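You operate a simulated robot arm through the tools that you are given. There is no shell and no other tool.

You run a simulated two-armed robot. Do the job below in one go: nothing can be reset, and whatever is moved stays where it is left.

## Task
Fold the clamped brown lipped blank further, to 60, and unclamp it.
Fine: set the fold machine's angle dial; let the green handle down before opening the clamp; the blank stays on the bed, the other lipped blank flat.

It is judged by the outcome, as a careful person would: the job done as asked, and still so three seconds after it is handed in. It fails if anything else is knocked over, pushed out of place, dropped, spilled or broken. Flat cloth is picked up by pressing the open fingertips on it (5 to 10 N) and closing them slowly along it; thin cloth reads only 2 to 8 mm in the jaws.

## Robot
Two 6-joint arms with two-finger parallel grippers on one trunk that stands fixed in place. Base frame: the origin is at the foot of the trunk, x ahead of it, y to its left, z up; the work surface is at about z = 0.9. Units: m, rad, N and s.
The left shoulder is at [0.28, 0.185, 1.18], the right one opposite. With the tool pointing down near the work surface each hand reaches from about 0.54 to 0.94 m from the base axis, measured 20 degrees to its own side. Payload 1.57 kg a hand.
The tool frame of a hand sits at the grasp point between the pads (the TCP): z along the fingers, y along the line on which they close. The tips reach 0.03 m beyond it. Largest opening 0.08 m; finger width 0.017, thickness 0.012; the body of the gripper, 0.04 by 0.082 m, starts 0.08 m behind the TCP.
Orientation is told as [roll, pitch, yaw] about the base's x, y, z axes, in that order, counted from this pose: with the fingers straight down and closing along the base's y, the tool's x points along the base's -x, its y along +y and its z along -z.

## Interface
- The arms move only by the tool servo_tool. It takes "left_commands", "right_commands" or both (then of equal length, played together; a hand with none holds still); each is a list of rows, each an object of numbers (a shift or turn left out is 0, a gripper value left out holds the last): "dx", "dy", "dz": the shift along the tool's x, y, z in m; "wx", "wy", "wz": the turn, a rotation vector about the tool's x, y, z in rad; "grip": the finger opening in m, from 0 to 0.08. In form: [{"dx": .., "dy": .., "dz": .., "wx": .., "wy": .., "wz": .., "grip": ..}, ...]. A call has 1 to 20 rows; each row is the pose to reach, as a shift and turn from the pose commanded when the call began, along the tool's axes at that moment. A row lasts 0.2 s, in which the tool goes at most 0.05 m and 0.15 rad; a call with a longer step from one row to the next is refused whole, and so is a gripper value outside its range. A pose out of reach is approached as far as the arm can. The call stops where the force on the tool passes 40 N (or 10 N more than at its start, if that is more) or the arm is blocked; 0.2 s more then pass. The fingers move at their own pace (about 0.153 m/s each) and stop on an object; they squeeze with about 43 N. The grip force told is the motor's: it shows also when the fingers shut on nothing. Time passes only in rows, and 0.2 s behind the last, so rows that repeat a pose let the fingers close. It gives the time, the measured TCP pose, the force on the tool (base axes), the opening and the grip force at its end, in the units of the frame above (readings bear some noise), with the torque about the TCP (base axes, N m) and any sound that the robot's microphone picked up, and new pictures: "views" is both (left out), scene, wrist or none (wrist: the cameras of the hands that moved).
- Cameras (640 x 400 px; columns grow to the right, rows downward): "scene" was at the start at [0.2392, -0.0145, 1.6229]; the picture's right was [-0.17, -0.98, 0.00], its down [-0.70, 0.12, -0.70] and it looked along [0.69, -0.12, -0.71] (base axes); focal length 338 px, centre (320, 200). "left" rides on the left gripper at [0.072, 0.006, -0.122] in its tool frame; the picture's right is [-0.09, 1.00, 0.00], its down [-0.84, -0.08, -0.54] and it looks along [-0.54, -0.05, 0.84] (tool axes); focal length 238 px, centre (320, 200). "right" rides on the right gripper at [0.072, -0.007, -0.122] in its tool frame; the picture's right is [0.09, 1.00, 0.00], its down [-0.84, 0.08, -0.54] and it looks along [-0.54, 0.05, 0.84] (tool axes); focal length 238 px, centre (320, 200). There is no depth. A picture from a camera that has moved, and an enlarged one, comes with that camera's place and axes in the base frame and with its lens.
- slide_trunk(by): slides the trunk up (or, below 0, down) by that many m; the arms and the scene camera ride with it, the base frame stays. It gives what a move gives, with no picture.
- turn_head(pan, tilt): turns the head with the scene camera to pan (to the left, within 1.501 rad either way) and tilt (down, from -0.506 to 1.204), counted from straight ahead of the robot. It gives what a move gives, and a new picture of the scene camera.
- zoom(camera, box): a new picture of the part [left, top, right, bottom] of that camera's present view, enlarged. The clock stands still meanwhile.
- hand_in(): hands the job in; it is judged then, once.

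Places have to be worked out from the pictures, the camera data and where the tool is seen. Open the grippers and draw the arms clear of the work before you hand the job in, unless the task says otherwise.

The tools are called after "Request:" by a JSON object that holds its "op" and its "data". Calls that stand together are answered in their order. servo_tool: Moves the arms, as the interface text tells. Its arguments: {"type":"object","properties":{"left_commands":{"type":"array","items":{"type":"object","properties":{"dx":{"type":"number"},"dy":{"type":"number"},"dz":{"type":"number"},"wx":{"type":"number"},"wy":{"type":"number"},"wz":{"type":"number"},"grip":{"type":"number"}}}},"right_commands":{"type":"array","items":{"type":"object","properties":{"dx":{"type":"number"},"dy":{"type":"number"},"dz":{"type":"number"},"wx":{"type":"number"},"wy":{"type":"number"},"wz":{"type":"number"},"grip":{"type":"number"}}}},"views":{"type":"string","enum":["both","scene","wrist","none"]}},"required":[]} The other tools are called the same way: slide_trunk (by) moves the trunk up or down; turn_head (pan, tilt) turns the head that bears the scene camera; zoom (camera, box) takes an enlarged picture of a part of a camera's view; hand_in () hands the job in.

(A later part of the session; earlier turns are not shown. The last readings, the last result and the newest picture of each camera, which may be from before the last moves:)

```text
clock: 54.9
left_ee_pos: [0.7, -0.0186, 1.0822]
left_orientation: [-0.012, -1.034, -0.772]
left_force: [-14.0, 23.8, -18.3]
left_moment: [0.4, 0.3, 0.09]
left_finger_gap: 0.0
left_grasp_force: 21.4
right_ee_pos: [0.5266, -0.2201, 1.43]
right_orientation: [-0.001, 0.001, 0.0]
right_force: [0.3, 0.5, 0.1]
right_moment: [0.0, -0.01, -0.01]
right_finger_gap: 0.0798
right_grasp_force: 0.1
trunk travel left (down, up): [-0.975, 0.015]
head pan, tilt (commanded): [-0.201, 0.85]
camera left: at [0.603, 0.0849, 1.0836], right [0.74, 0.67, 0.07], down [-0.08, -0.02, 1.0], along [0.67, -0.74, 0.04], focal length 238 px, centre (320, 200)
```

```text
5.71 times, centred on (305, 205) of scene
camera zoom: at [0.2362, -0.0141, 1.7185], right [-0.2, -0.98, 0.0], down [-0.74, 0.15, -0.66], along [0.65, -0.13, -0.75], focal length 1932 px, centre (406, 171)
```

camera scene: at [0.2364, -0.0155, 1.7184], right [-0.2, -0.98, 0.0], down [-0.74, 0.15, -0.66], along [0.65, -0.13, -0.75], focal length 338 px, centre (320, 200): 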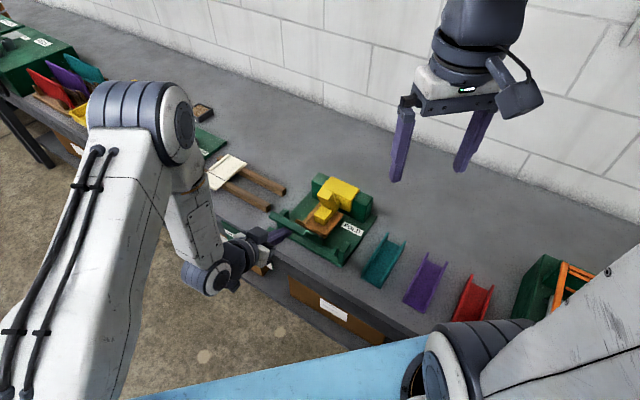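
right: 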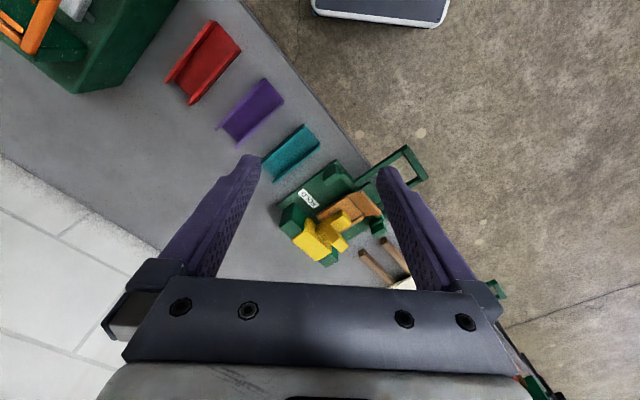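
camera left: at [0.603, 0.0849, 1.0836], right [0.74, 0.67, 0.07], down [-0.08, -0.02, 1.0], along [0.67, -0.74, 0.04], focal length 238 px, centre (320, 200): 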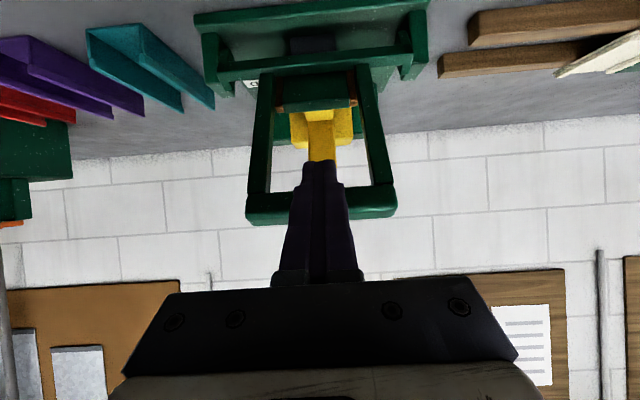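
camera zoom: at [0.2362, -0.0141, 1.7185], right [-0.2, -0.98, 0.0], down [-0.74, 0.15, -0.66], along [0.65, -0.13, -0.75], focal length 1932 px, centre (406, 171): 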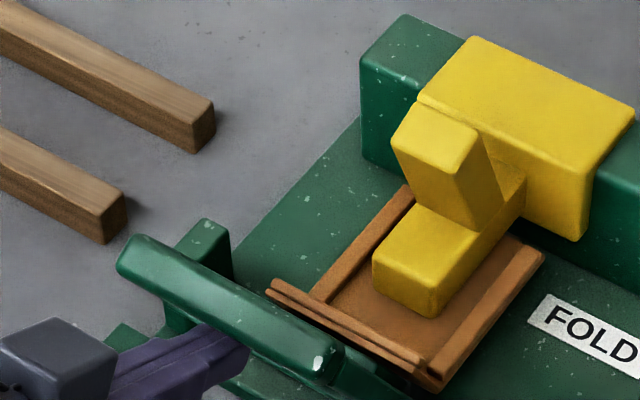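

At 33 N nothing moves any more: the handle is against the 60 stop. Now I lower it along the same arc, first to about 45°, checking that it follows the fingers.

Request:
{"op": "servo_tool", "data": {"left_commands": [{"dx": 0.003, "dz": -0.0014}, {"dx": 0.0097, "dz": -0.0038}, {"dx": 0.0164, "dz": -0.0061}, {"dx": 0.0233, "dz": -0.0079}, {"dx": 0.0303, "dz": -0.0096}, {"dx": 0.0373, "dz": -0.0108}, {"dx": 0.0444, "dz": -0.012}, {"dx": 0.0444, "dz": -0.012}], "views": "both"}}

Request:
{"op": "zoom", "data": {"camera": "scene", "box": [210, 170, 390, 310]}}

```text
clock: 56.7
left_ee_pos: [0.6787, 0.0007, 1.0525]
left_orientation: [-0.005, -1.048, -0.78]
left_force: [0.0, -0.7, 0.5]
left_moment: [0.01, 0.0, 0.03]
left_finger_gap: 0.0001
left_grasp_force: 21.3
right_ee_pos: [0.5274, -0.2207, 1.4285]
right_orientation: [0.0, 0.002, 0.001]
right_force: [0.0, 0.8, -0.6]
right_moment: [0.0, 0.0, -0.01]
right_finger_gap: 0.0799
right_grasp_force: 0.0
trunk travel left (down, up): [-0.975, 0.015]
head pan, tilt (commanded): [-0.201, 0.85]
camera scene: at [0.2363, -0.0158, 1.7186], right [-0.2, -0.98, 0.0], down [-0.74, 0.15, -0.66], along [0.65, -0.13, -0.75], focal length 338 px, centre (320, 200)
camera left: at [0.5823, 0.1057, 1.0525], right [0.74, 0.67, 0.08], down [-0.09, -0.02, 1.0], along [0.67, -0.74, 0.05], focal length 238 px, centre (320, 200)
```

scene: 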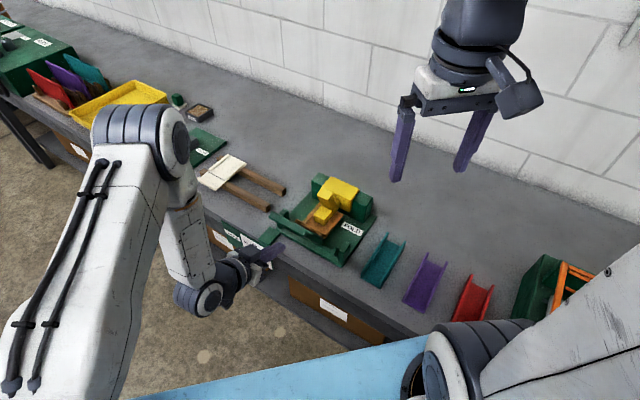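
left: 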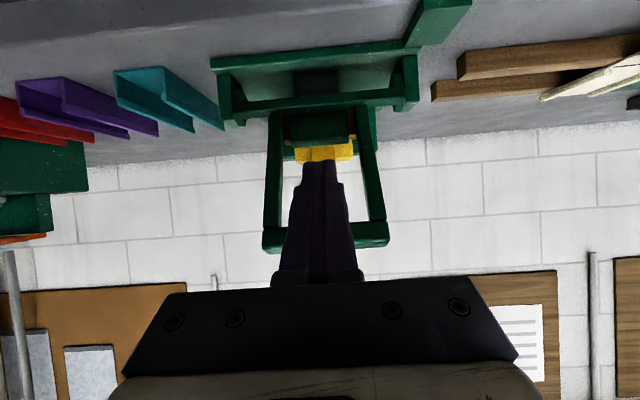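

```text
2.86 times, centred on (300, 240) of scene
camera zoom: at [0.2363, -0.0158, 1.7186], right [-0.2, -0.98, 0.0], down [-0.74, 0.15, -0.66], along [0.65, -0.13, -0.75], focal length 966 px, centre (377, 86)
```

zoom: 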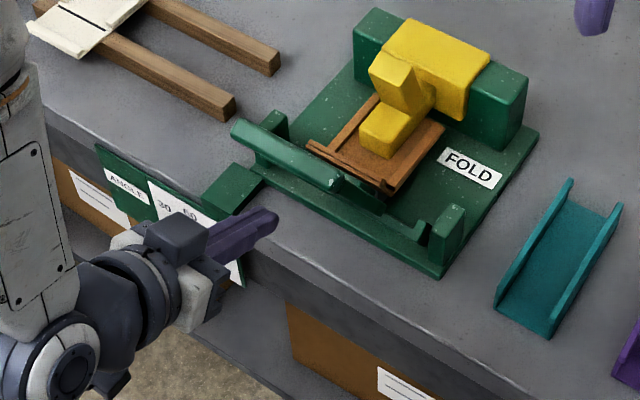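

The handle has friction and stays up at 60, so I must push it down. With the same finger tilt I can lay the fingers over the bar and press it down along the arc; first I back out and rise in front of it.

Request:
{"op": "servo_tool", "data": {"left_commands": [{"dx": -0.005, "dz": -0.012}, {"dx": -0.015, "dz": -0.022}, {"dx": -0.026, "dz": -0.032}, {"dx": -0.0364, "dz": -0.034}, {"dx": -0.0364, "dz": -0.034}], "views": "both"}}

```text
clock: 57.9
left_ee_pos: [0.6712, 0.0081, 1.1021]
left_orientation: [-0.006, -1.047, -0.782]
left_force: [-0.1, 0.2, 1.1]
left_moment: [-0.02, 0.01, -0.01]
left_finger_gap: 0.0
left_grasp_force: 21.0
right_ee_pos: [0.5276, -0.2212, 1.4284]
right_orientation: [0.001, 0.0, -0.001]
right_force: [0.2, -0.1, -0.2]
right_moment: [0.0, 0.03, 0.04]
right_finger_gap: 0.08
right_grasp_force: 0.1
trunk travel left (down, up): [-0.975, 0.015]
head pan, tilt (commanded): [-0.201, 0.85]
camera scene: at [0.2362, -0.0159, 1.7186], right [-0.2, -0.98, 0.0], down [-0.74, 0.15, -0.66], along [0.65, -0.13, -0.75], focal length 338 px, centre (320, 200)
camera left: at [0.5745, 0.1132, 1.1022], right [0.74, 0.67, 0.08], down [-0.09, -0.02, 1.0], along [0.67, -0.74, 0.05], focal length 238 px, centre (320, 200)
```

scene: 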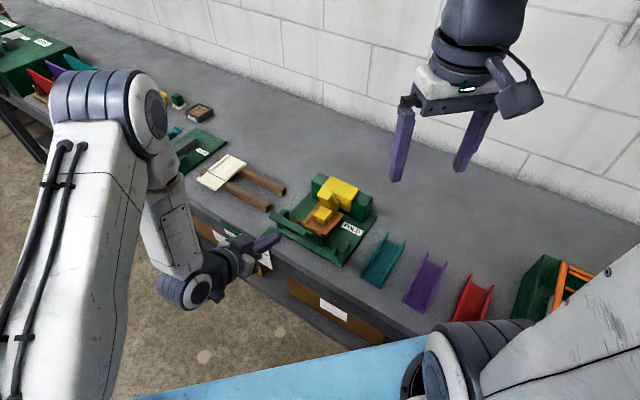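
left: 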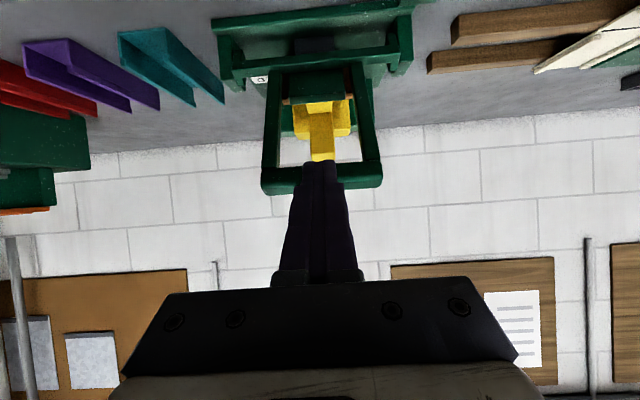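

No reach warnings. I go up above bar height, then move the fingers inward over the top of the bar (about 2 cm above it).

Request:
{"op": "servo_tool", "data": {"left_commands": [{"dx": -0.023, "dz": -0.013}, {"dx": -0.0464, "dz": -0.0256}, {"dx": -0.0464, "dz": -0.0256}, {"dx": -0.054, "dz": 0.0}, {"dx": -0.061, "dz": 0.026}, {"dx": -0.0685, "dz": 0.0529}, {"dx": -0.0685, "dz": 0.0529}], "views": "both"}}

Request:
{"op": "zoom", "data": {"camera": "scene", "box": [230, 160, 370, 270]}}

```text
clock: 59.5
left_ee_pos: [0.7288, -0.048, 1.1354]
left_orientation: [-0.005, -1.046, -0.778]
left_force: [0.5, 0.1, -0.8]
left_moment: [0.0, 0.0, 0.02]
left_finger_gap: 0.0
left_grasp_force: 21.0
right_ee_pos: [0.528, -0.2208, 1.4273]
right_orientation: [-0.001, 0.0, 0.003]
right_force: [-0.2, 0.5, 1.3]
right_moment: [-0.03, -0.01, 0.02]
right_finger_gap: 0.0801
right_grasp_force: 0.1
trunk travel left (down, up): [-0.975, 0.015]
head pan, tilt (commanded): [-0.201, 0.85]
camera scene: at [0.2364, -0.0159, 1.7186], right [-0.2, -0.98, 0.0], down [-0.74, 0.15, -0.66], along [0.65, -0.13, -0.75], focal length 338 px, centre (320, 200)
camera left: at [0.6312, 0.056, 1.135], right [0.74, 0.67, 0.08], down [-0.09, -0.02, 1.0], along [0.67, -0.74, 0.05], focal length 238 px, centre (320, 200)
```

scene: 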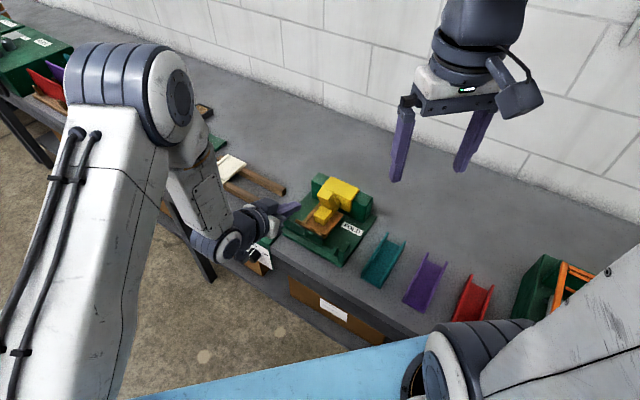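
left: 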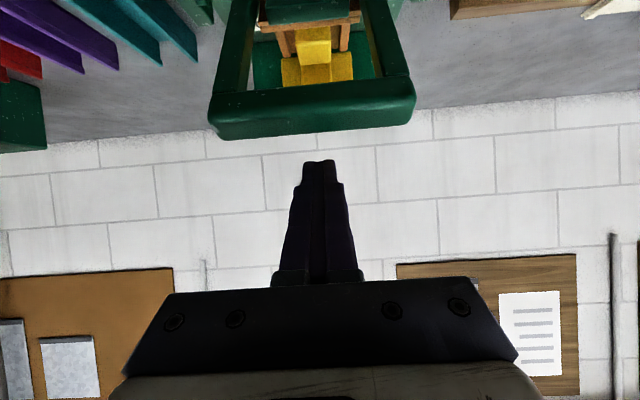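

```text
3.64 times, centred on (300, 215) of scene
camera zoom: at [0.2364, -0.0159, 1.7186], right [-0.2, -0.98, 0.0], down [-0.74, 0.15, -0.66], along [0.65, -0.13, -0.75], focal length 1230 px, centre (393, 146)
```

zoom: 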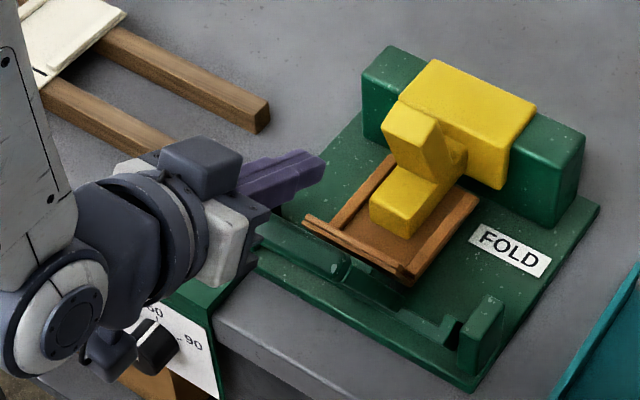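

Fingers are above the bar and centred between the handle arms. I press down and follow the arc outward to about 37°, watching force.

Request:
{"op": "servo_tool", "data": {"left_commands": [{"dx": 0.012, "dz": 0.001}, {"dx": 0.0237, "dz": 0.0018}, {"dx": 0.0342, "dz": -0.003}, {"dx": 0.0448, "dz": -0.0081}, {"dx": 0.056, "dz": -0.0115}, {"dx": 0.0671, "dz": -0.0148}, {"dx": 0.0785, "dz": -0.0168}, {"dx": 0.09, "dz": -0.0187}, {"dx": 0.09, "dz": -0.0187}], "views": "both"}}

Request:
{"op": "zoom", "data": {"camera": "scene", "box": [210, 160, 390, 300]}}

```text
clock: 61.5
left_ee_pos: [0.6848, -0.0039, 1.0662]
left_orientation: [-0.005, -1.049, -0.78]
left_force: [0.2, 0.6, -0.2]
left_moment: [-0.01, 0.02, -0.02]
left_finger_gap: 0.0001
left_grasp_force: 21.8
right_ee_pos: [0.5279, -0.2205, 1.4276]
right_orientation: [-0.001, 0.001, -0.002]
right_force: [-0.1, 0.6, 0.4]
right_moment: [-0.01, -0.03, -0.01]
right_finger_gap: 0.0802
right_grasp_force: 0.0
trunk travel left (down, up): [-0.975, 0.015]
head pan, tilt (commanded): [-0.201, 0.85]
camera scene: at [0.2363, -0.0158, 1.7185], right [-0.2, -0.98, 0.0], down [-0.74, 0.15, -0.66], along [0.65, -0.13, -0.75], focal length 338 px, centre (320, 200)
camera left: at [0.5879, 0.1002, 1.0655], right [0.74, 0.67, 0.08], down [-0.09, -0.02, 1.0], along [0.67, -0.74, 0.05], focal length 238 px, centre (320, 200)
```

scene: 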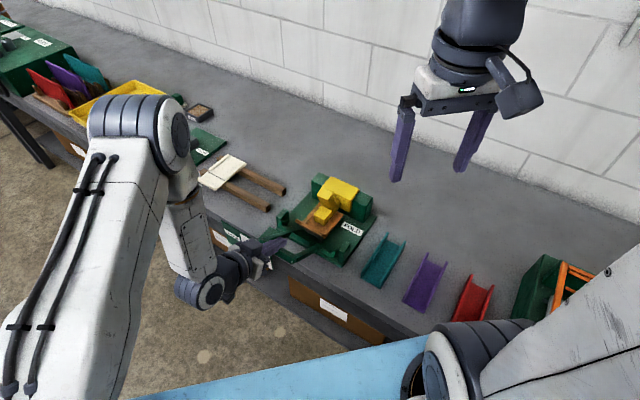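
left: 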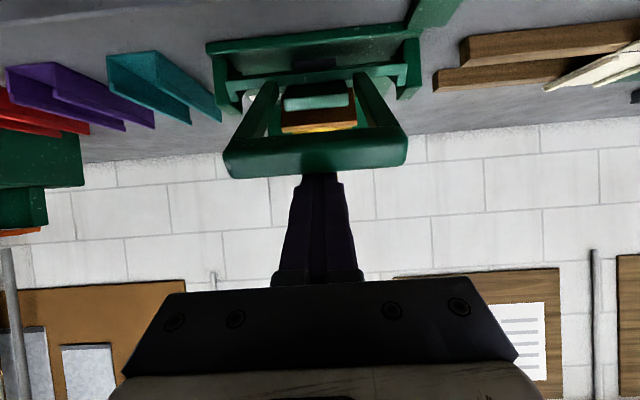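

```text
2.86 times, centred on (300, 230) of scene
camera zoom: at [0.2363, -0.0158, 1.7185], right [-0.2, -0.98, 0.0], down [-0.74, 0.15, -0.66], along [0.65, -0.13, -0.75], focal length 966 px, centre (377, 114)
```

zoom: 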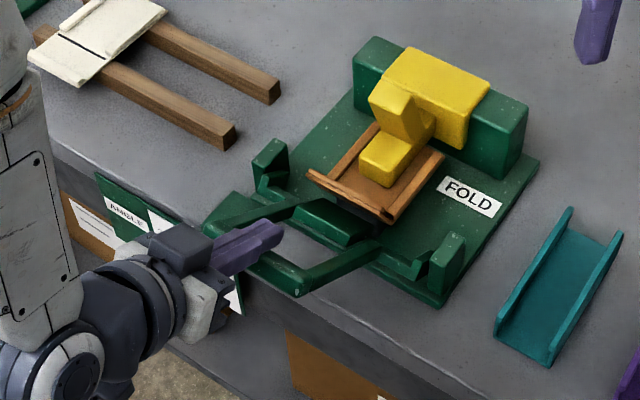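

It works: the handle is coming down and the flange stays folded. I continue pressing it down to its rest position.

Request:
{"op": "servo_tool", "data": {"left_commands": [{"dx": 0.0117, "dz": -0.0005}, {"dx": 0.0233, "dz": -0.001}, {"dx": 0.0339, "dz": 0.0}, {"dx": 0.0444, "dz": 0.0011}, {"dx": 0.0548, "dz": 0.0034}, {"dx": 0.0651, "dz": 0.0058}, {"dx": 0.075, "dz": 0.0095}, {"dx": 0.085, "dz": 0.0133}, {"dx": 0.0943, "dz": 0.0182}, {"dx": 0.1037, "dz": 0.0232}, {"dx": 0.1037, "dz": 0.0232}], "views": "both"}}

Request:
{"op": "zoom", "data": {"camera": "scene", "box": [210, 160, 390, 300]}}

```text
clock: 63.9
left_ee_pos: [0.6635, 0.0184, 0.9655]
left_orientation: [-0.008, -1.045, -0.779]
left_force: [0.1, -0.3, -0.4]
left_moment: [-0.02, 0.01, 0.0]
left_finger_gap: 0.0
left_grasp_force: 21.4
right_ee_pos: [0.5275, -0.22, 1.4269]
right_orientation: [-0.001, 0.001, 0.0]
right_force: [-0.1, 0.5, 0.5]
right_moment: [-0.03, 0.02, 0.03]
right_finger_gap: 0.08
right_grasp_force: 0.0
trunk travel left (down, up): [-0.975, 0.015]
head pan, tilt (commanded): [-0.201, 0.85]
camera scene: at [0.2363, -0.0158, 1.7185], right [-0.2, -0.98, 0.0], down [-0.74, 0.15, -0.66], along [0.65, -0.13, -0.75], focal length 338 px, centre (320, 200)
camera left: at [0.5661, 0.1223, 0.9646], right [0.74, 0.67, 0.08], down [-0.09, -0.02, 1.0], along [0.67, -0.74, 0.05], focal length 238 px, centre (320, 200)
```

scene: 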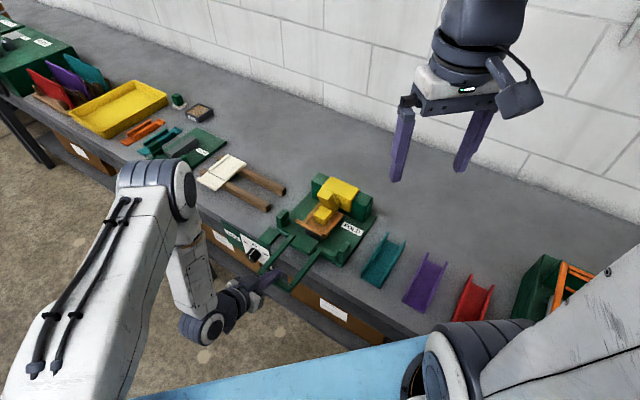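
left: 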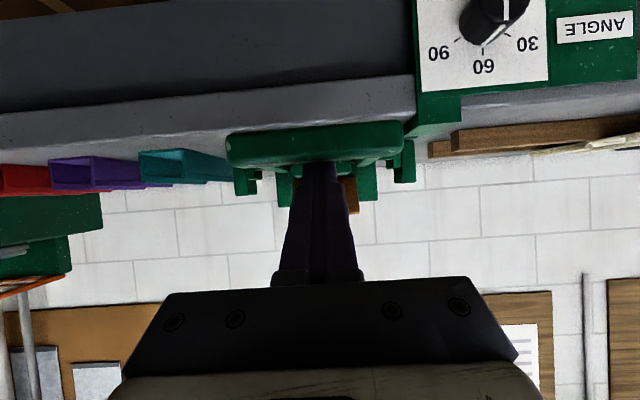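

```text
2.86 times, centred on (300, 230) of scene
camera zoom: at [0.2363, -0.0158, 1.7185], right [-0.2, -0.98, 0.0], down [-0.74, 0.15, -0.66], along [0.65, -0.13, -0.75], focal length 966 px, centre (377, 114)
```

zoom: 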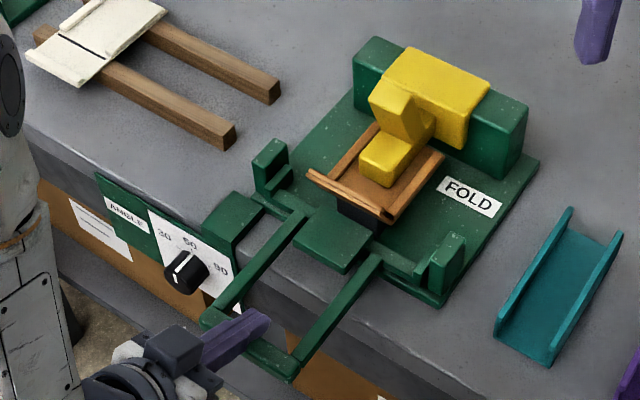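

The handle looks fully down, same place as at the start. I press a few millimetres more to confirm it's at rest.

Request:
{"op": "servo_tool", "data": {"left_commands": [{"dx": 0.004, "dz": 0.001}, {"dx": 0.008, "dz": 0.002}, {"dx": 0.01, "dz": 0.003}, {"dx": 0.01, "dz": 0.003}], "views": "wrist"}}

Request:
{"op": "zoom", "data": {"camera": "scene", "box": [210, 160, 390, 300]}}

```text
clock: 64.6
left_ee_pos: [0.6653, 0.0169, 0.9622]
left_orientation: [0.006, -1.069, -0.795]
left_force: [0.7, -3.1, 8.9]
left_moment: [-0.18, -0.01, -0.12]
left_finger_gap: 0.0
left_grasp_force: 21.8
right_ee_pos: [0.5274, -0.2202, 1.428]
right_orientation: [0.001, -0.001, 0.001]
right_force: [-0.7, 0.7, -0.4]
right_moment: [-0.01, 0.03, 0.0]
right_finger_gap: 0.0798
right_grasp_force: 0.1
trunk travel left (down, up): [-0.975, 0.015]
head pan, tilt (commanded): [-0.201, 0.85]
stopped in row 3 (left hand): the force on the tool passed its limit at 42 N (the readings are from after the stop); the commanded pose is now the measured one
camera left: at [0.5689, 0.1218, 0.9579], right [0.74, 0.67, 0.08], down [-0.11, 0.0, 0.99], along [0.67, -0.74, 0.07], focal length 238 px, centre (320, 200)
```

left: 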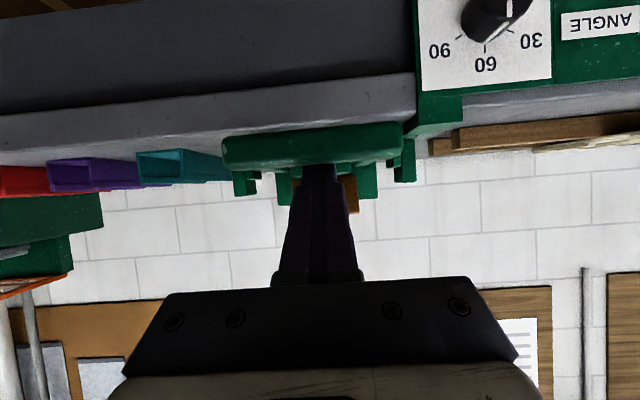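

```text
2.86 times, centred on (300, 230) of scene
camera zoom: at [0.2363, -0.0159, 1.7183], right [-0.2, -0.98, 0.0], down [-0.74, 0.15, -0.66], along [0.65, -0.13, -0.75], focal length 966 px, centre (377, 114)
```

zoom: 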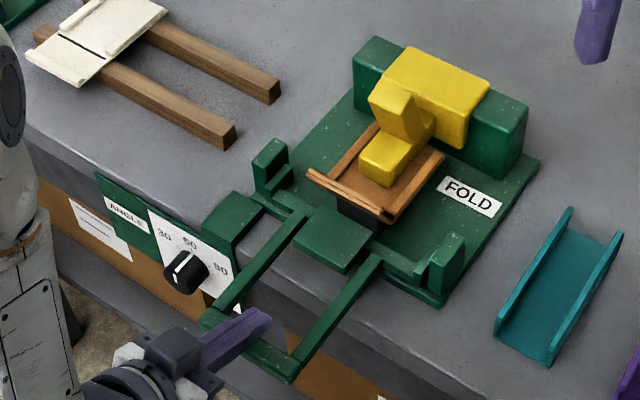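

The handle is against its rest (42 N stop). I lift the left hand off, back it away and to the side, clear of the machine.

Request:
{"op": "servo_tool", "data": {"left_commands": [{"dx": -0.02, "dz": -0.005}, {"dx": -0.04, "dz": -0.015}, {"dx": -0.06, "dz": -0.02}, {"dx": -0.07, "dy": 0.03, "dz": -0.03}, {"dx": -0.08, "dy": 0.07, "dz": -0.04}, {"dx": -0.09, "dy": 0.11, "dz": -0.04}, {"dx": -0.1, "dy": 0.15, "dz": -0.04}, {"dx": -0.1, "dy": 0.18, "dz": -0.04}, {"dx": -0.1, "dy": 0.18, "dz": -0.04}], "views": "scene"}}

Request:
{"op": "zoom", "data": {"camera": "scene", "box": [270, 160, 390, 250]}}

Request:
{"op": "zoom", "data": {"camera": "right", "box": [250, 130, 450, 300]}}

```text
clock: 66.6
left_ee_pos: [0.802, 0.136, 1.068]
left_orientation: [0.004, -1.063, -0.788]
left_force: [-0.7, 0.7, 0.9]
left_moment: [-0.01, 0.01, -0.01]
left_finger_gap: 0.0
left_grasp_force: 20.8
right_ee_pos: [0.5284, -0.2216, 1.4288]
right_orientation: [0.0, 0.001, -0.002]
right_force: [-1.7, 0.1, -0.5]
right_moment: [-0.01, -0.02, -0.02]
right_finger_gap: 0.0799
right_grasp_force: 0.0
trunk travel left (down, up): [-0.975, 0.015]
head pan, tilt (commanded): [-0.201, 0.85]
camera scene: at [0.2363, -0.0157, 1.7186], right [-0.2, -0.98, 0.0], down [-0.74, 0.15, -0.66], along [0.65, -0.13, -0.75], focal length 338 px, centre (320, 200)
```

scene: 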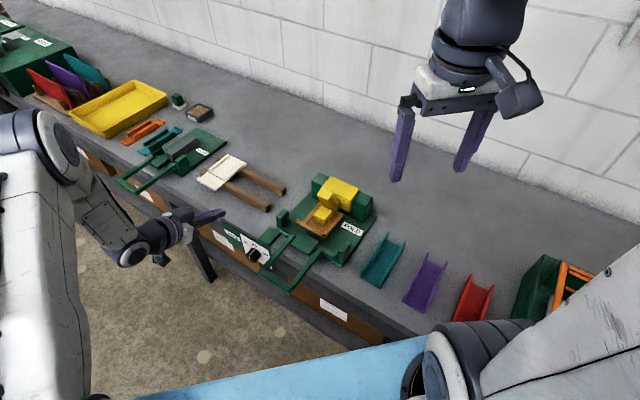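

```text
4.44 times, centred on (330, 205) of scene
camera zoom: at [0.2363, -0.0157, 1.7186], right [-0.2, -0.98, 0.0], down [-0.74, 0.15, -0.66], along [0.65, -0.13, -0.75], focal length 1503 px, centre (276, 178)
```

zoom: 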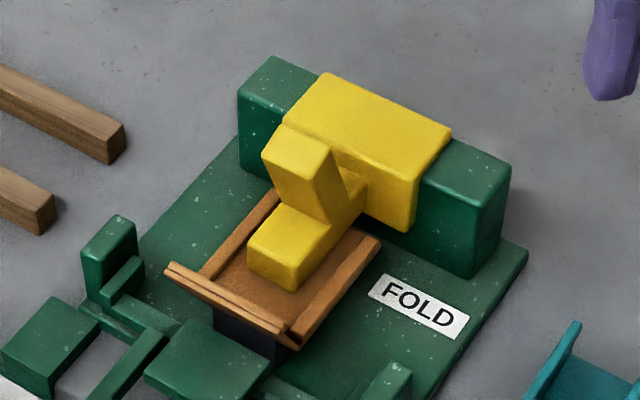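

```text
2.35 times, centred on (350, 215) of right
camera zoom: at [0.4563, -0.2258, 1.5502], right [-0.09, 1.0, 0.0], down [0.84, 0.08, 0.54], along [0.54, 0.05, -0.84], focal length 561 px, centre (249, 165)
```

zoom: 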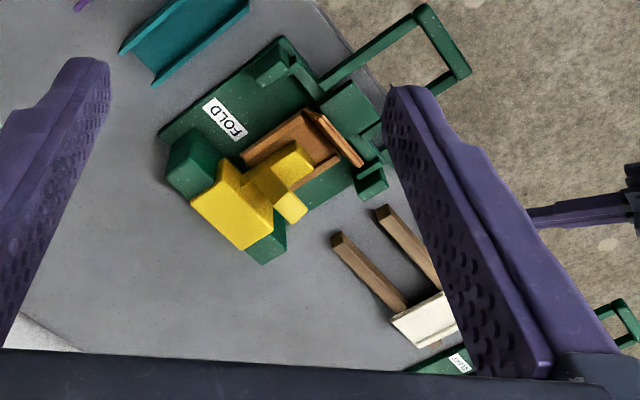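

Left hand is clear. The yellow clamp lever top is at about (0.815, -0.146, 1.068), leaning forward; it should open by swinging up and back. I bring the right hand, fingers closed and yawed 45°, to a pre-position above and in front of it.

Request:
{"op": "servo_tool", "data": {"right_commands": [{"dx": -0.029, "dy": 0.0165, "dz": 0.02, "wz": 0.098, "grip": 0.0}, {"dx": -0.058, "dy": 0.033, "dz": 0.045, "wz": 0.196}, {"dx": -0.087, "dy": 0.0495, "dz": 0.07, "wz": 0.294}, {"dx": -0.116, "dy": 0.066, "dz": 0.1, "wz": 0.392}, {"dx": -0.145, "dy": 0.0825, "dz": 0.13, "wz": 0.49}, {"dx": -0.174, "dy": 0.099, "dz": 0.16, "wz": 0.588}, {"dx": -0.203, "dy": 0.1155, "dz": 0.185, "wz": 0.687}, {"dx": -0.2307, "dy": 0.1318, "dz": 0.2088, "wz": 0.785}, {"dx": -0.2307, "dy": 0.1318, "dz": 0.2088, "wz": 0.785}], "views": "both"}}

```text
clock: 68.6
left_ee_pos: [0.8017, 0.1357, 1.0678]
left_orientation: [0.004, -1.064, -0.788]
left_force: [0.7, -0.3, -0.1]
left_moment: [0.03, 0.02, 0.0]
left_finger_gap: 0.0
left_grasp_force: 21.8
right_ee_pos: [0.7595, -0.0896, 1.2176]
right_orientation: [0.0, 0.001, -0.785]
right_force: [0.0, 0.2, -0.7]
right_moment: [0.01, 0.02, 0.01]
right_finger_gap: 0.0
right_grasp_force: 21.5
trunk travel left (down, up): [-0.975, 0.015]
head pan, tilt (commanded): [-0.201, 0.85]
camera scene: at [0.2366, -0.0157, 1.7185], right [-0.2, -0.98, 0.0], down [-0.74, 0.15, -0.66], along [0.65, -0.13, -0.75], focal length 338 px, centre (320, 200)
camera right: at [0.7041, -0.0407, 1.3397], right [0.64, 0.77, 0.0], down [0.65, -0.54, 0.54], along [0.42, -0.35, -0.84], focal length 238 px, centre (320, 200)
```

scene: 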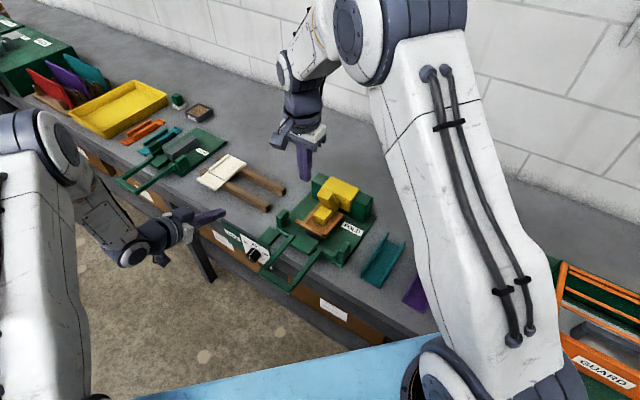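
right: 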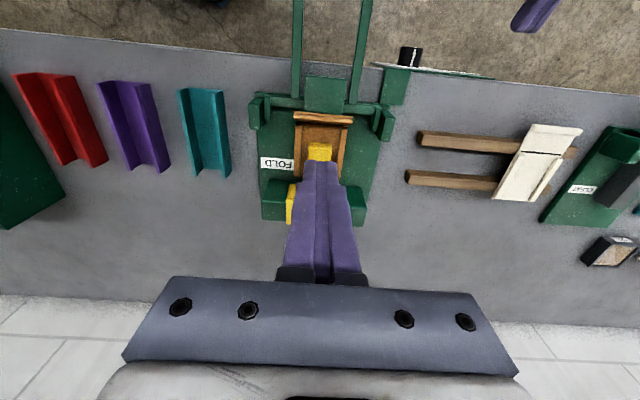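

Alignment over the clamp is good. I tilt the fingers 20° (matching the lever's lean) and descend in front of the lever, stopping about 3 cm short of it.

Request:
{"op": "servo_tool", "data": {"right_commands": [{"dx": -0.006, "dz": 0.031, "wy": -0.07}, {"dx": -0.012, "dz": 0.062, "wy": -0.14}, {"dx": -0.018, "dz": 0.093, "wy": -0.21}, {"dx": -0.024, "dz": 0.124, "wy": -0.28}, {"dx": -0.0296, "dz": 0.1556, "wy": -0.35}, {"dx": -0.0296, "dz": 0.1556, "wy": -0.35}], "views": "both"}}

Request:
{"op": "zoom", "data": {"camera": "scene", "box": [260, 140, 400, 250]}}

Request:
{"op": "zoom", "data": {"camera": "right", "box": [230, 100, 410, 240]}}

```text
clock: 70.0
left_ee_pos: [0.8007, 0.1357, 1.0674]
left_orientation: [0.004, -1.065, -0.789]
left_force: [0.3, 0.9, 0.0]
left_moment: [-0.01, 0.03, -0.01]
left_finger_gap: 0.0
left_grasp_force: 21.5
right_ee_pos: [0.7805, -0.1078, 1.061]
right_orientation: [0.0, -0.353, -0.784]
right_force: [0.2, 0.0, -0.3]
right_moment: [-0.03, 0.0, -0.01]
right_finger_gap: 0.0002
right_grasp_force: 21.4
trunk travel left (down, up): [-0.975, 0.015]
head pan, tilt (commanded): [-0.201, 0.85]
camera scene: at [0.2365, -0.0157, 1.7185], right [-0.2, -0.98, 0.0], down [-0.74, 0.15, -0.66], along [0.65, -0.13, -0.75], focal length 338 px, centre (320, 200)
camera right: at [0.6981, -0.0341, 1.1505], right [0.64, 0.77, -0.03], down [0.48, -0.37, 0.8], along [0.6, -0.53, -0.6], focal length 238 px, centre (320, 200)
```

scene: 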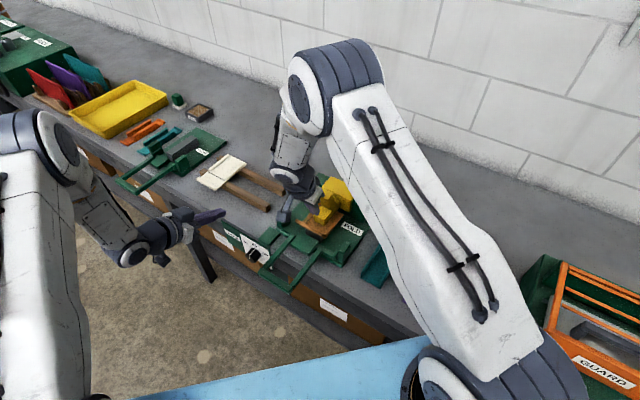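
right: 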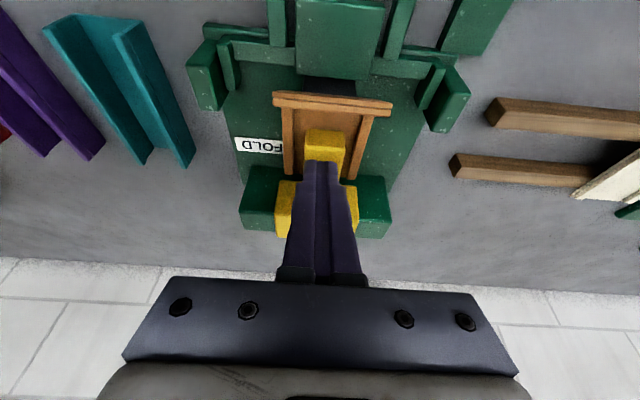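

```text
3.64 times, centred on (330, 195) of scene
camera zoom: at [0.2365, -0.0157, 1.7185], right [-0.2, -0.98, 0.0], down [-0.74, 0.15, -0.66], along [0.65, -0.13, -0.75], focal length 1230 px, centre (284, 218)
```

zoom: 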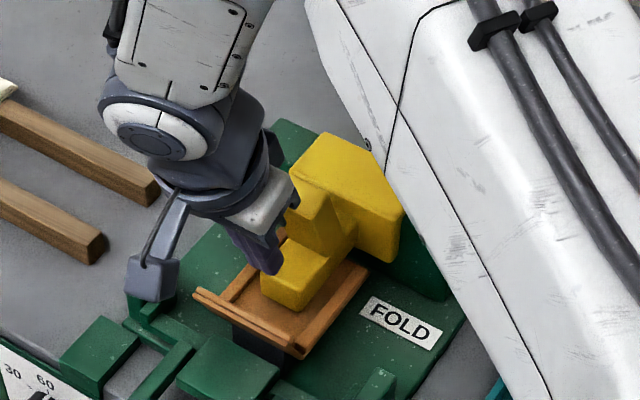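

```text
2.86 times, centred on (320, 170) of right
camera zoom: at [0.6981, -0.0341, 1.1505], right [0.64, 0.77, -0.03], down [0.48, -0.37, 0.8], along [0.6, -0.53, -0.6], focal length 681 px, centre (320, 286)
```

zoom: 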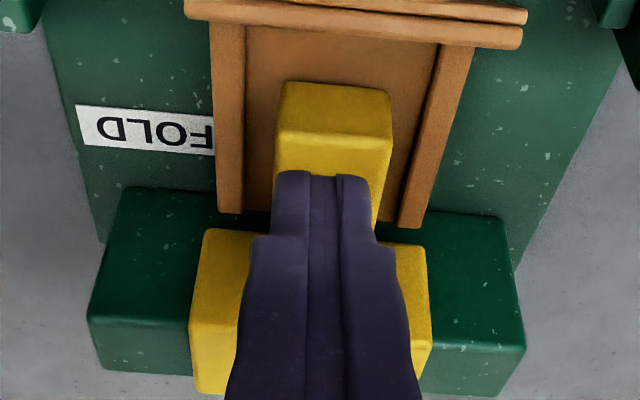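

The fingers are in front of the lever, centred on it. I push gently back onto the lever and follow the expected opening arc for the first ~10°, watching force.

Request:
{"op": "servo_tool", "data": {"right_commands": [{"dx": -0.011, "dz": 0.004}, {"dx": -0.022, "dz": 0.008}, {"dx": -0.0313, "dz": 0.0108}, {"dx": -0.0371, "dz": 0.006}, {"dx": -0.0429, "dz": 0.0011}, {"dx": -0.0429, "dz": 0.0011}], "views": "both"}}

Request:
{"op": "zoom", "data": {"camera": "scene", "box": [260, 140, 400, 250]}}

```text
clock: 71.4
left_ee_pos: [0.8006, 0.1354, 1.0677]
left_orientation: [0.003, -1.066, -0.788]
left_force: [-0.9, -0.4, 0.8]
left_moment: [0.0, -0.01, 0.04]
left_finger_gap: 0.0001
left_grasp_force: 21.5
right_ee_pos: [0.8073, -0.1381, 1.0764]
right_orientation: [0.0, -0.35, -0.783]
right_force: [-1.9, 0.6, -1.3]
right_moment: [0.05, 0.08, -0.01]
right_finger_gap: 0.0
right_grasp_force: 20.7
trunk travel left (down, up): [-0.975, 0.015]
head pan, tilt (commanded): [-0.201, 0.85]
camera scene: at [0.2362, -0.0157, 1.7186], right [-0.2, -0.98, 0.0], down [-0.74, 0.15, -0.66], along [0.65, -0.13, -0.75], focal length 338 px, centre (320, 200)
camera right: at [0.7257, -0.0639, 1.1664], right [0.64, 0.77, -0.03], down [0.48, -0.37, 0.8], along [0.6, -0.53, -0.6], focal length 238 px, centre (320, 200)
```

scene: 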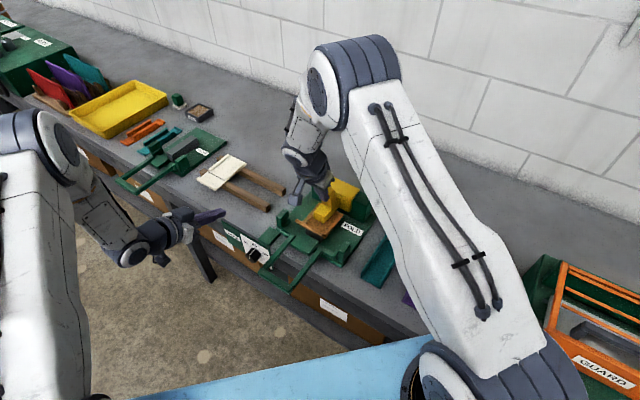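
right: 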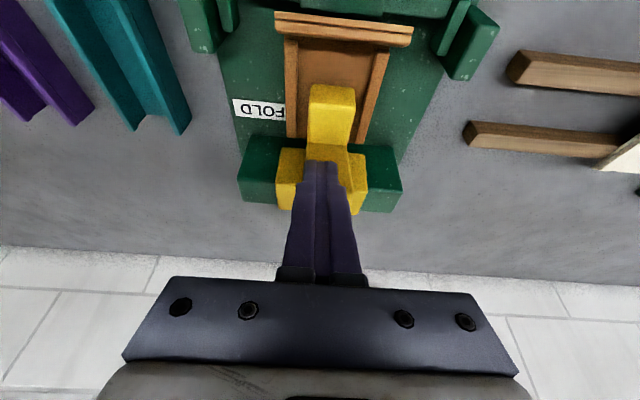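

```text
3.64 times, centred on (330, 195) of scene
camera zoom: at [0.2362, -0.0157, 1.7186], right [-0.2, -0.98, 0.0], down [-0.74, 0.15, -0.66], along [0.65, -0.13, -0.75], focal length 1230 px, centre (284, 218)
```

zoom: 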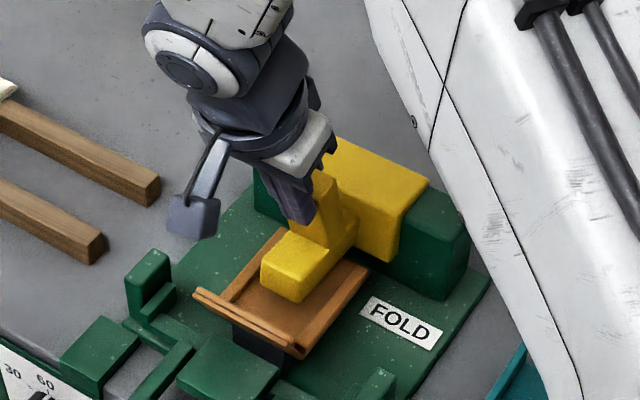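

The lever moves with only ~2 N and the foot is lifting off the blank. I continue along the arc to about 40°.

Request:
{"op": "servo_tool", "data": {"right_commands": [{"dx": -0.0065, "dz": -0.0037}, {"dx": -0.0131, "dz": -0.0074}, {"dx": -0.0202, "dz": -0.01}, {"dx": -0.0273, "dz": -0.0127}, {"dx": -0.0347, "dz": -0.014}, {"dx": -0.0421, "dz": -0.0152}, {"dx": -0.0421, "dz": -0.0152}], "views": "both"}}

Request:
{"op": "zoom", "data": {"camera": "scene", "box": [260, 140, 400, 250]}}

```text
clock: 73.0
left_ee_pos: [0.8016, 0.1352, 1.0676]
left_orientation: [0.003, -1.065, -0.79]
left_force: [-0.1, 0.8, 0.3]
left_moment: [0.02, 0.0, 0.0]
left_finger_gap: 0.0
left_grasp_force: 21.3
right_ee_pos: [0.8338, -0.1617, 1.106]
right_orientation: [0.001, -0.351, -0.786]
right_force: [-0.1, 0.1, -0.6]
right_moment: [0.02, -0.06, -0.02]
right_finger_gap: 0.0
right_grasp_force: 21.5
trunk travel left (down, up): [-0.975, 0.015]
head pan, tilt (commanded): [-0.201, 0.85]
camera scene: at [0.2361, -0.0157, 1.7186], right [-0.2, -0.98, 0.0], down [-0.74, 0.15, -0.66], along [0.65, -0.13, -0.75], focal length 338 px, centre (320, 200)
camera right: at [0.7515, -0.0885, 1.1958], right [0.64, 0.77, -0.03], down [0.48, -0.37, 0.8], along [0.6, -0.53, -0.6], focal length 238 px, centre (320, 200)
```

scene: 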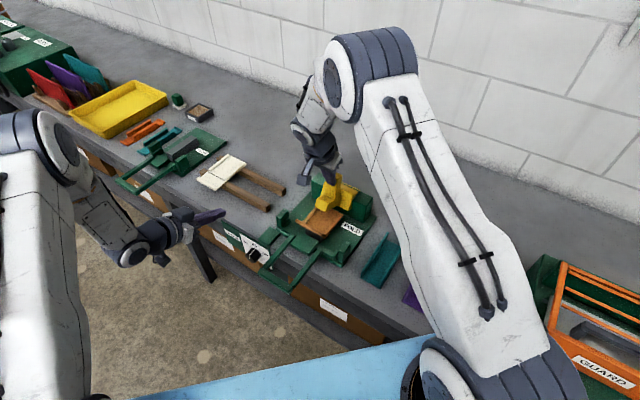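
right: 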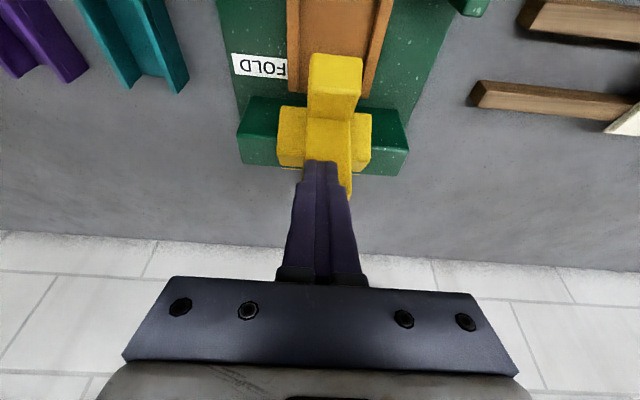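

```text
3.64 times, centred on (330, 195) of scene
camera zoom: at [0.2361, -0.0157, 1.7186], right [-0.2, -0.98, 0.0], down [-0.74, 0.15, -0.66], along [0.65, -0.13, -0.75], focal length 1230 px, centre (284, 218)
```

zoom: 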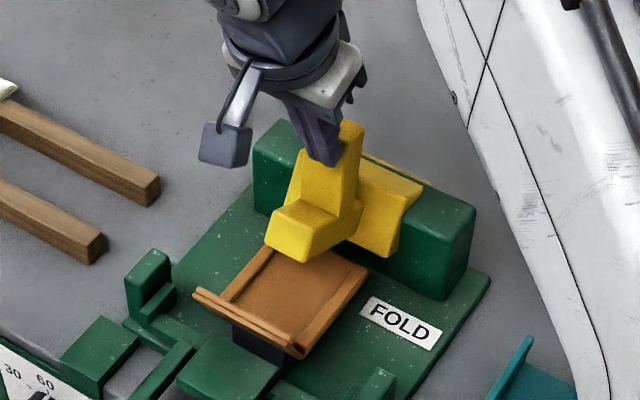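

The clamp is clearly swinging open (foot well off the blank, blank still on the bed). I continue toward about 60–65°.

Request:
{"op": "servo_tool", "data": {"right_commands": [{"dx": -0.0075, "dy": 0.002, "dz": 0.0}, {"dx": -0.015, "dy": 0.004, "dz": 0.0}, {"dx": -0.0225, "dy": 0.005, "dz": 0.0013}, {"dx": -0.0299, "dy": 0.005, "dz": 0.0026}, {"dx": -0.037, "dy": 0.005, "dz": 0.0052}, {"dx": -0.037, "dy": 0.005, "dz": 0.0052}], "views": "both"}}

Request:
{"op": "zoom", "data": {"camera": "scene", "box": [260, 140, 400, 250]}}

```text
clock: 74.4
left_ee_pos: [0.8014, 0.1352, 1.0675]
left_orientation: [0.004, -1.066, -0.789]
left_force: [0.6, -0.4, 0.0]
left_moment: [0.01, -0.01, 0.05]
left_finger_gap: 0.0
left_grasp_force: 21.5
right_ee_pos: [0.8638, -0.1851, 1.1157]
right_orientation: [0.0, -0.35, -0.783]
right_force: [-0.9, 1.7, 5.5]
right_moment: [-0.03, -0.05, -0.01]
right_finger_gap: 0.0002
right_grasp_force: 21.9
trunk travel left (down, up): [-0.975, 0.015]
head pan, tilt (commanded): [-0.201, 0.85]
camera scene: at [0.2361, -0.0156, 1.7186], right [-0.2, -0.98, 0.0], down [-0.74, 0.15, -0.66], along [0.65, -0.13, -0.75], focal length 338 px, centre (320, 200)
camera right: at [0.7811, -0.1112, 1.2053], right [0.64, 0.77, -0.03], down [0.48, -0.37, 0.8], along [0.6, -0.53, -0.6], focal length 238 px, centre (320, 200)
```

scene: 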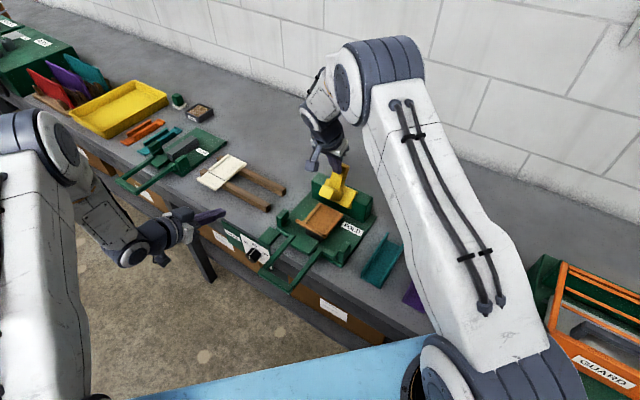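
right: 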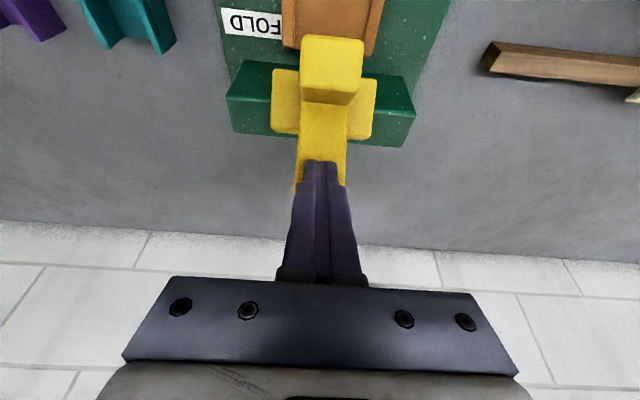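

```text
3.64 times, centred on (330, 195) of scene
camera zoom: at [0.2361, -0.0156, 1.7186], right [-0.2, -0.98, 0.0], down [-0.74, 0.15, -0.66], along [0.65, -0.13, -0.75], focal length 1230 px, centre (284, 218)
```

zoom: 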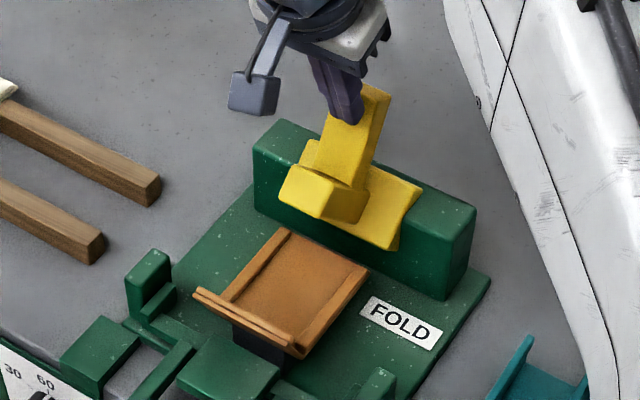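

The clamp is about 60° open. I push slightly further to see whether there's an end stop, so that it stays open reliably.

Request:
{"op": "servo_tool", "data": {"right_commands": [{"dx": -0.005, "dz": 0.001}, {"dx": -0.01, "dz": 0.002}, {"dx": -0.015, "dz": 0.003}, {"dx": -0.015, "dz": 0.003}], "views": "both"}}

Request:
{"op": "zoom", "data": {"camera": "scene", "box": [260, 140, 400, 250]}}

```text
clock: 75.4
left_ee_pos: [0.8017, 0.1347, 1.0681]
left_orientation: [0.003, -1.064, -0.788]
left_force: [-0.5, -0.1, 0.1]
left_moment: [-0.01, -0.02, 0.03]
left_finger_gap: 0.0
left_grasp_force: 21.2
right_ee_pos: [0.8729, -0.1956, 1.1179]
right_orientation: [0.001, -0.35, -0.784]
right_force: [-0.1, 2.8, -0.7]
right_moment: [0.11, 0.01, 0.03]
right_finger_gap: 0.0
right_grasp_force: 21.2
trunk travel left (down, up): [-0.975, 0.015]
head pan, tilt (commanded): [-0.201, 0.85]
camera scene: at [0.2363, -0.0156, 1.7185], right [-0.2, -0.98, 0.0], down [-0.74, 0.15, -0.66], along [0.65, -0.13, -0.75], focal length 338 px, centre (320, 200)
camera right: at [0.7912, -0.1214, 1.2065], right [0.64, 0.77, -0.03], down [0.48, -0.37, 0.8], along [0.6, -0.53, -0.6], focal length 238 px, centre (320, 200)
```

scene: 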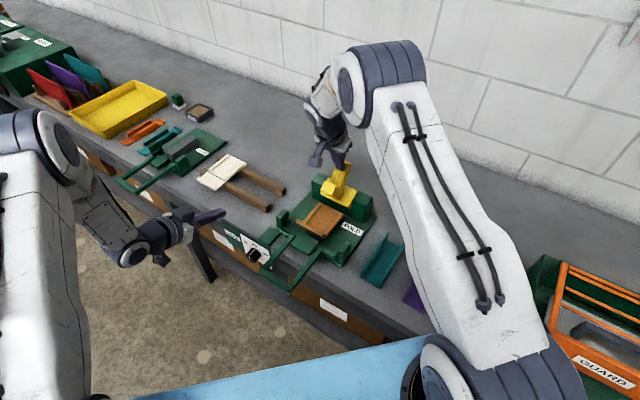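
right: 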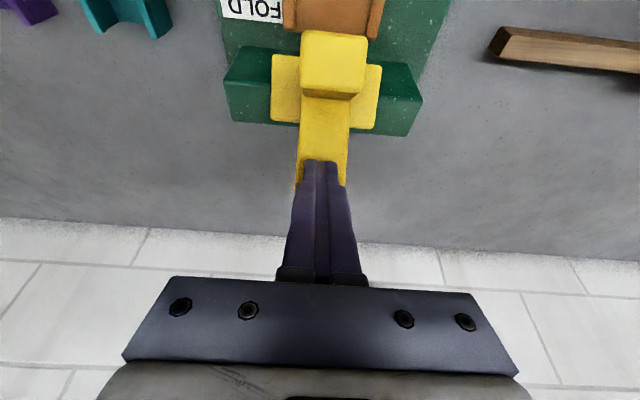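

```text
3.64 times, centred on (330, 195) of scene
camera zoom: at [0.2363, -0.0156, 1.7185], right [-0.2, -0.98, 0.0], down [-0.74, 0.15, -0.66], along [0.65, -0.13, -0.75], focal length 1230 px, centre (284, 218)
```

zoom: 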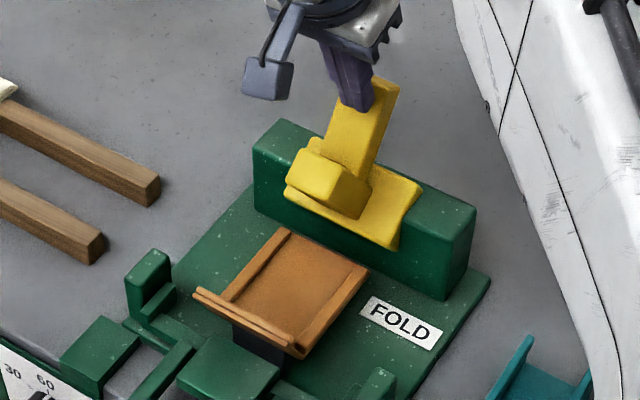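

Still moving freely. A bit further, then I'll back off and see whether it holds.

Request:
{"op": "servo_tool", "data": {"right_commands": [{"dx": -0.005, "dz": 0.003}, {"dx": -0.01, "dz": 0.006}, {"dx": -0.015, "dz": 0.009}, {"dx": -0.02, "dz": 0.012}, {"dx": -0.02, "dz": 0.012}], "views": "both"}}

Request:
{"op": "zoom", "data": {"camera": "scene", "box": [260, 140, 400, 250]}}

```text
clock: 76.6
left_ee_pos: [0.8012, 0.136, 1.0674]
left_orientation: [0.004, -1.065, -0.789]
left_force: [0.3, 0.0, -0.7]
left_moment: [0.0, -0.01, 0.01]
left_finger_gap: 0.0003
left_grasp_force: 21.5
right_ee_pos: [0.8889, -0.212, 1.1119]
right_orientation: [-0.001, -0.349, -0.783]
right_force: [0.8, 0.5, 4.4]
right_moment: [-0.06, -0.09, -0.04]
right_finger_gap: 0.0001
right_grasp_force: 21.6
trunk travel left (down, up): [-0.975, 0.015]
head pan, tilt (commanded): [-0.201, 0.85]
camera scene: at [0.2361, -0.0157, 1.7185], right [-0.2, -0.98, 0.0], down [-0.74, 0.15, -0.66], along [0.65, -0.13, -0.75], focal length 338 px, centre (320, 200)
camera right: at [0.8073, -0.1375, 1.2012], right [0.64, 0.77, -0.03], down [0.48, -0.37, 0.8], along [0.6, -0.53, -0.6], focal length 238 px, centre (320, 200)
```

scene: 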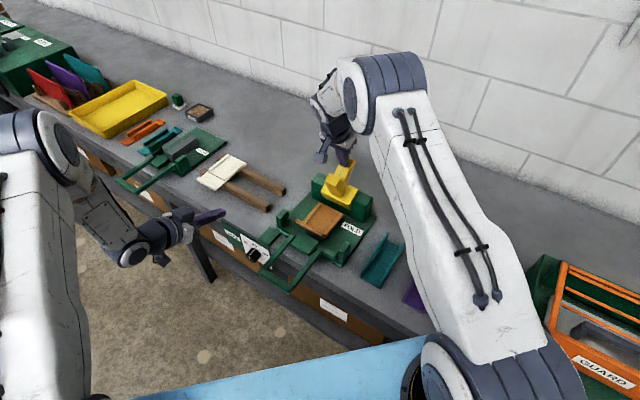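
right: 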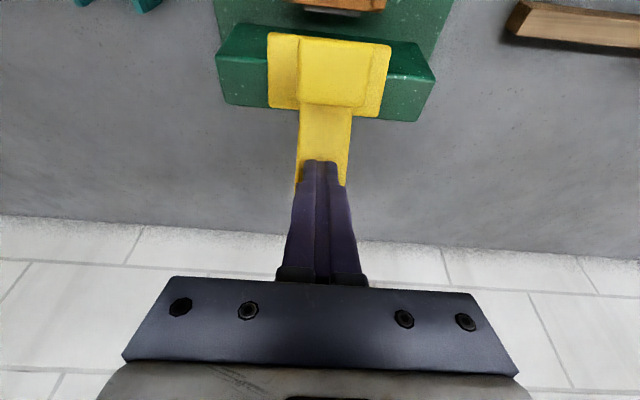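

```text
3.64 times, centred on (330, 195) of scene
camera zoom: at [0.2361, -0.0157, 1.7185], right [-0.2, -0.98, 0.0], down [-0.74, 0.15, -0.66], along [0.65, -0.13, -0.75], focal length 1230 px, centre (284, 218)
```

zoom: 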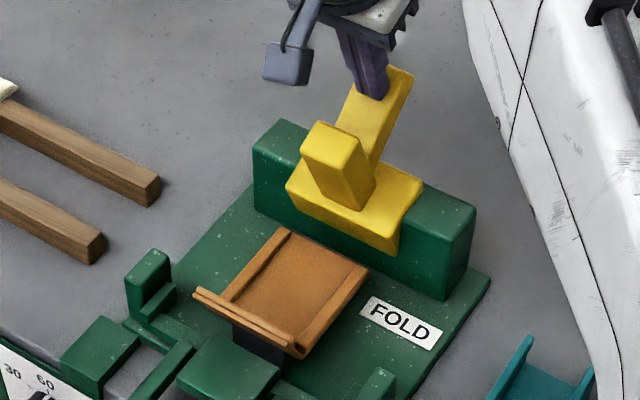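

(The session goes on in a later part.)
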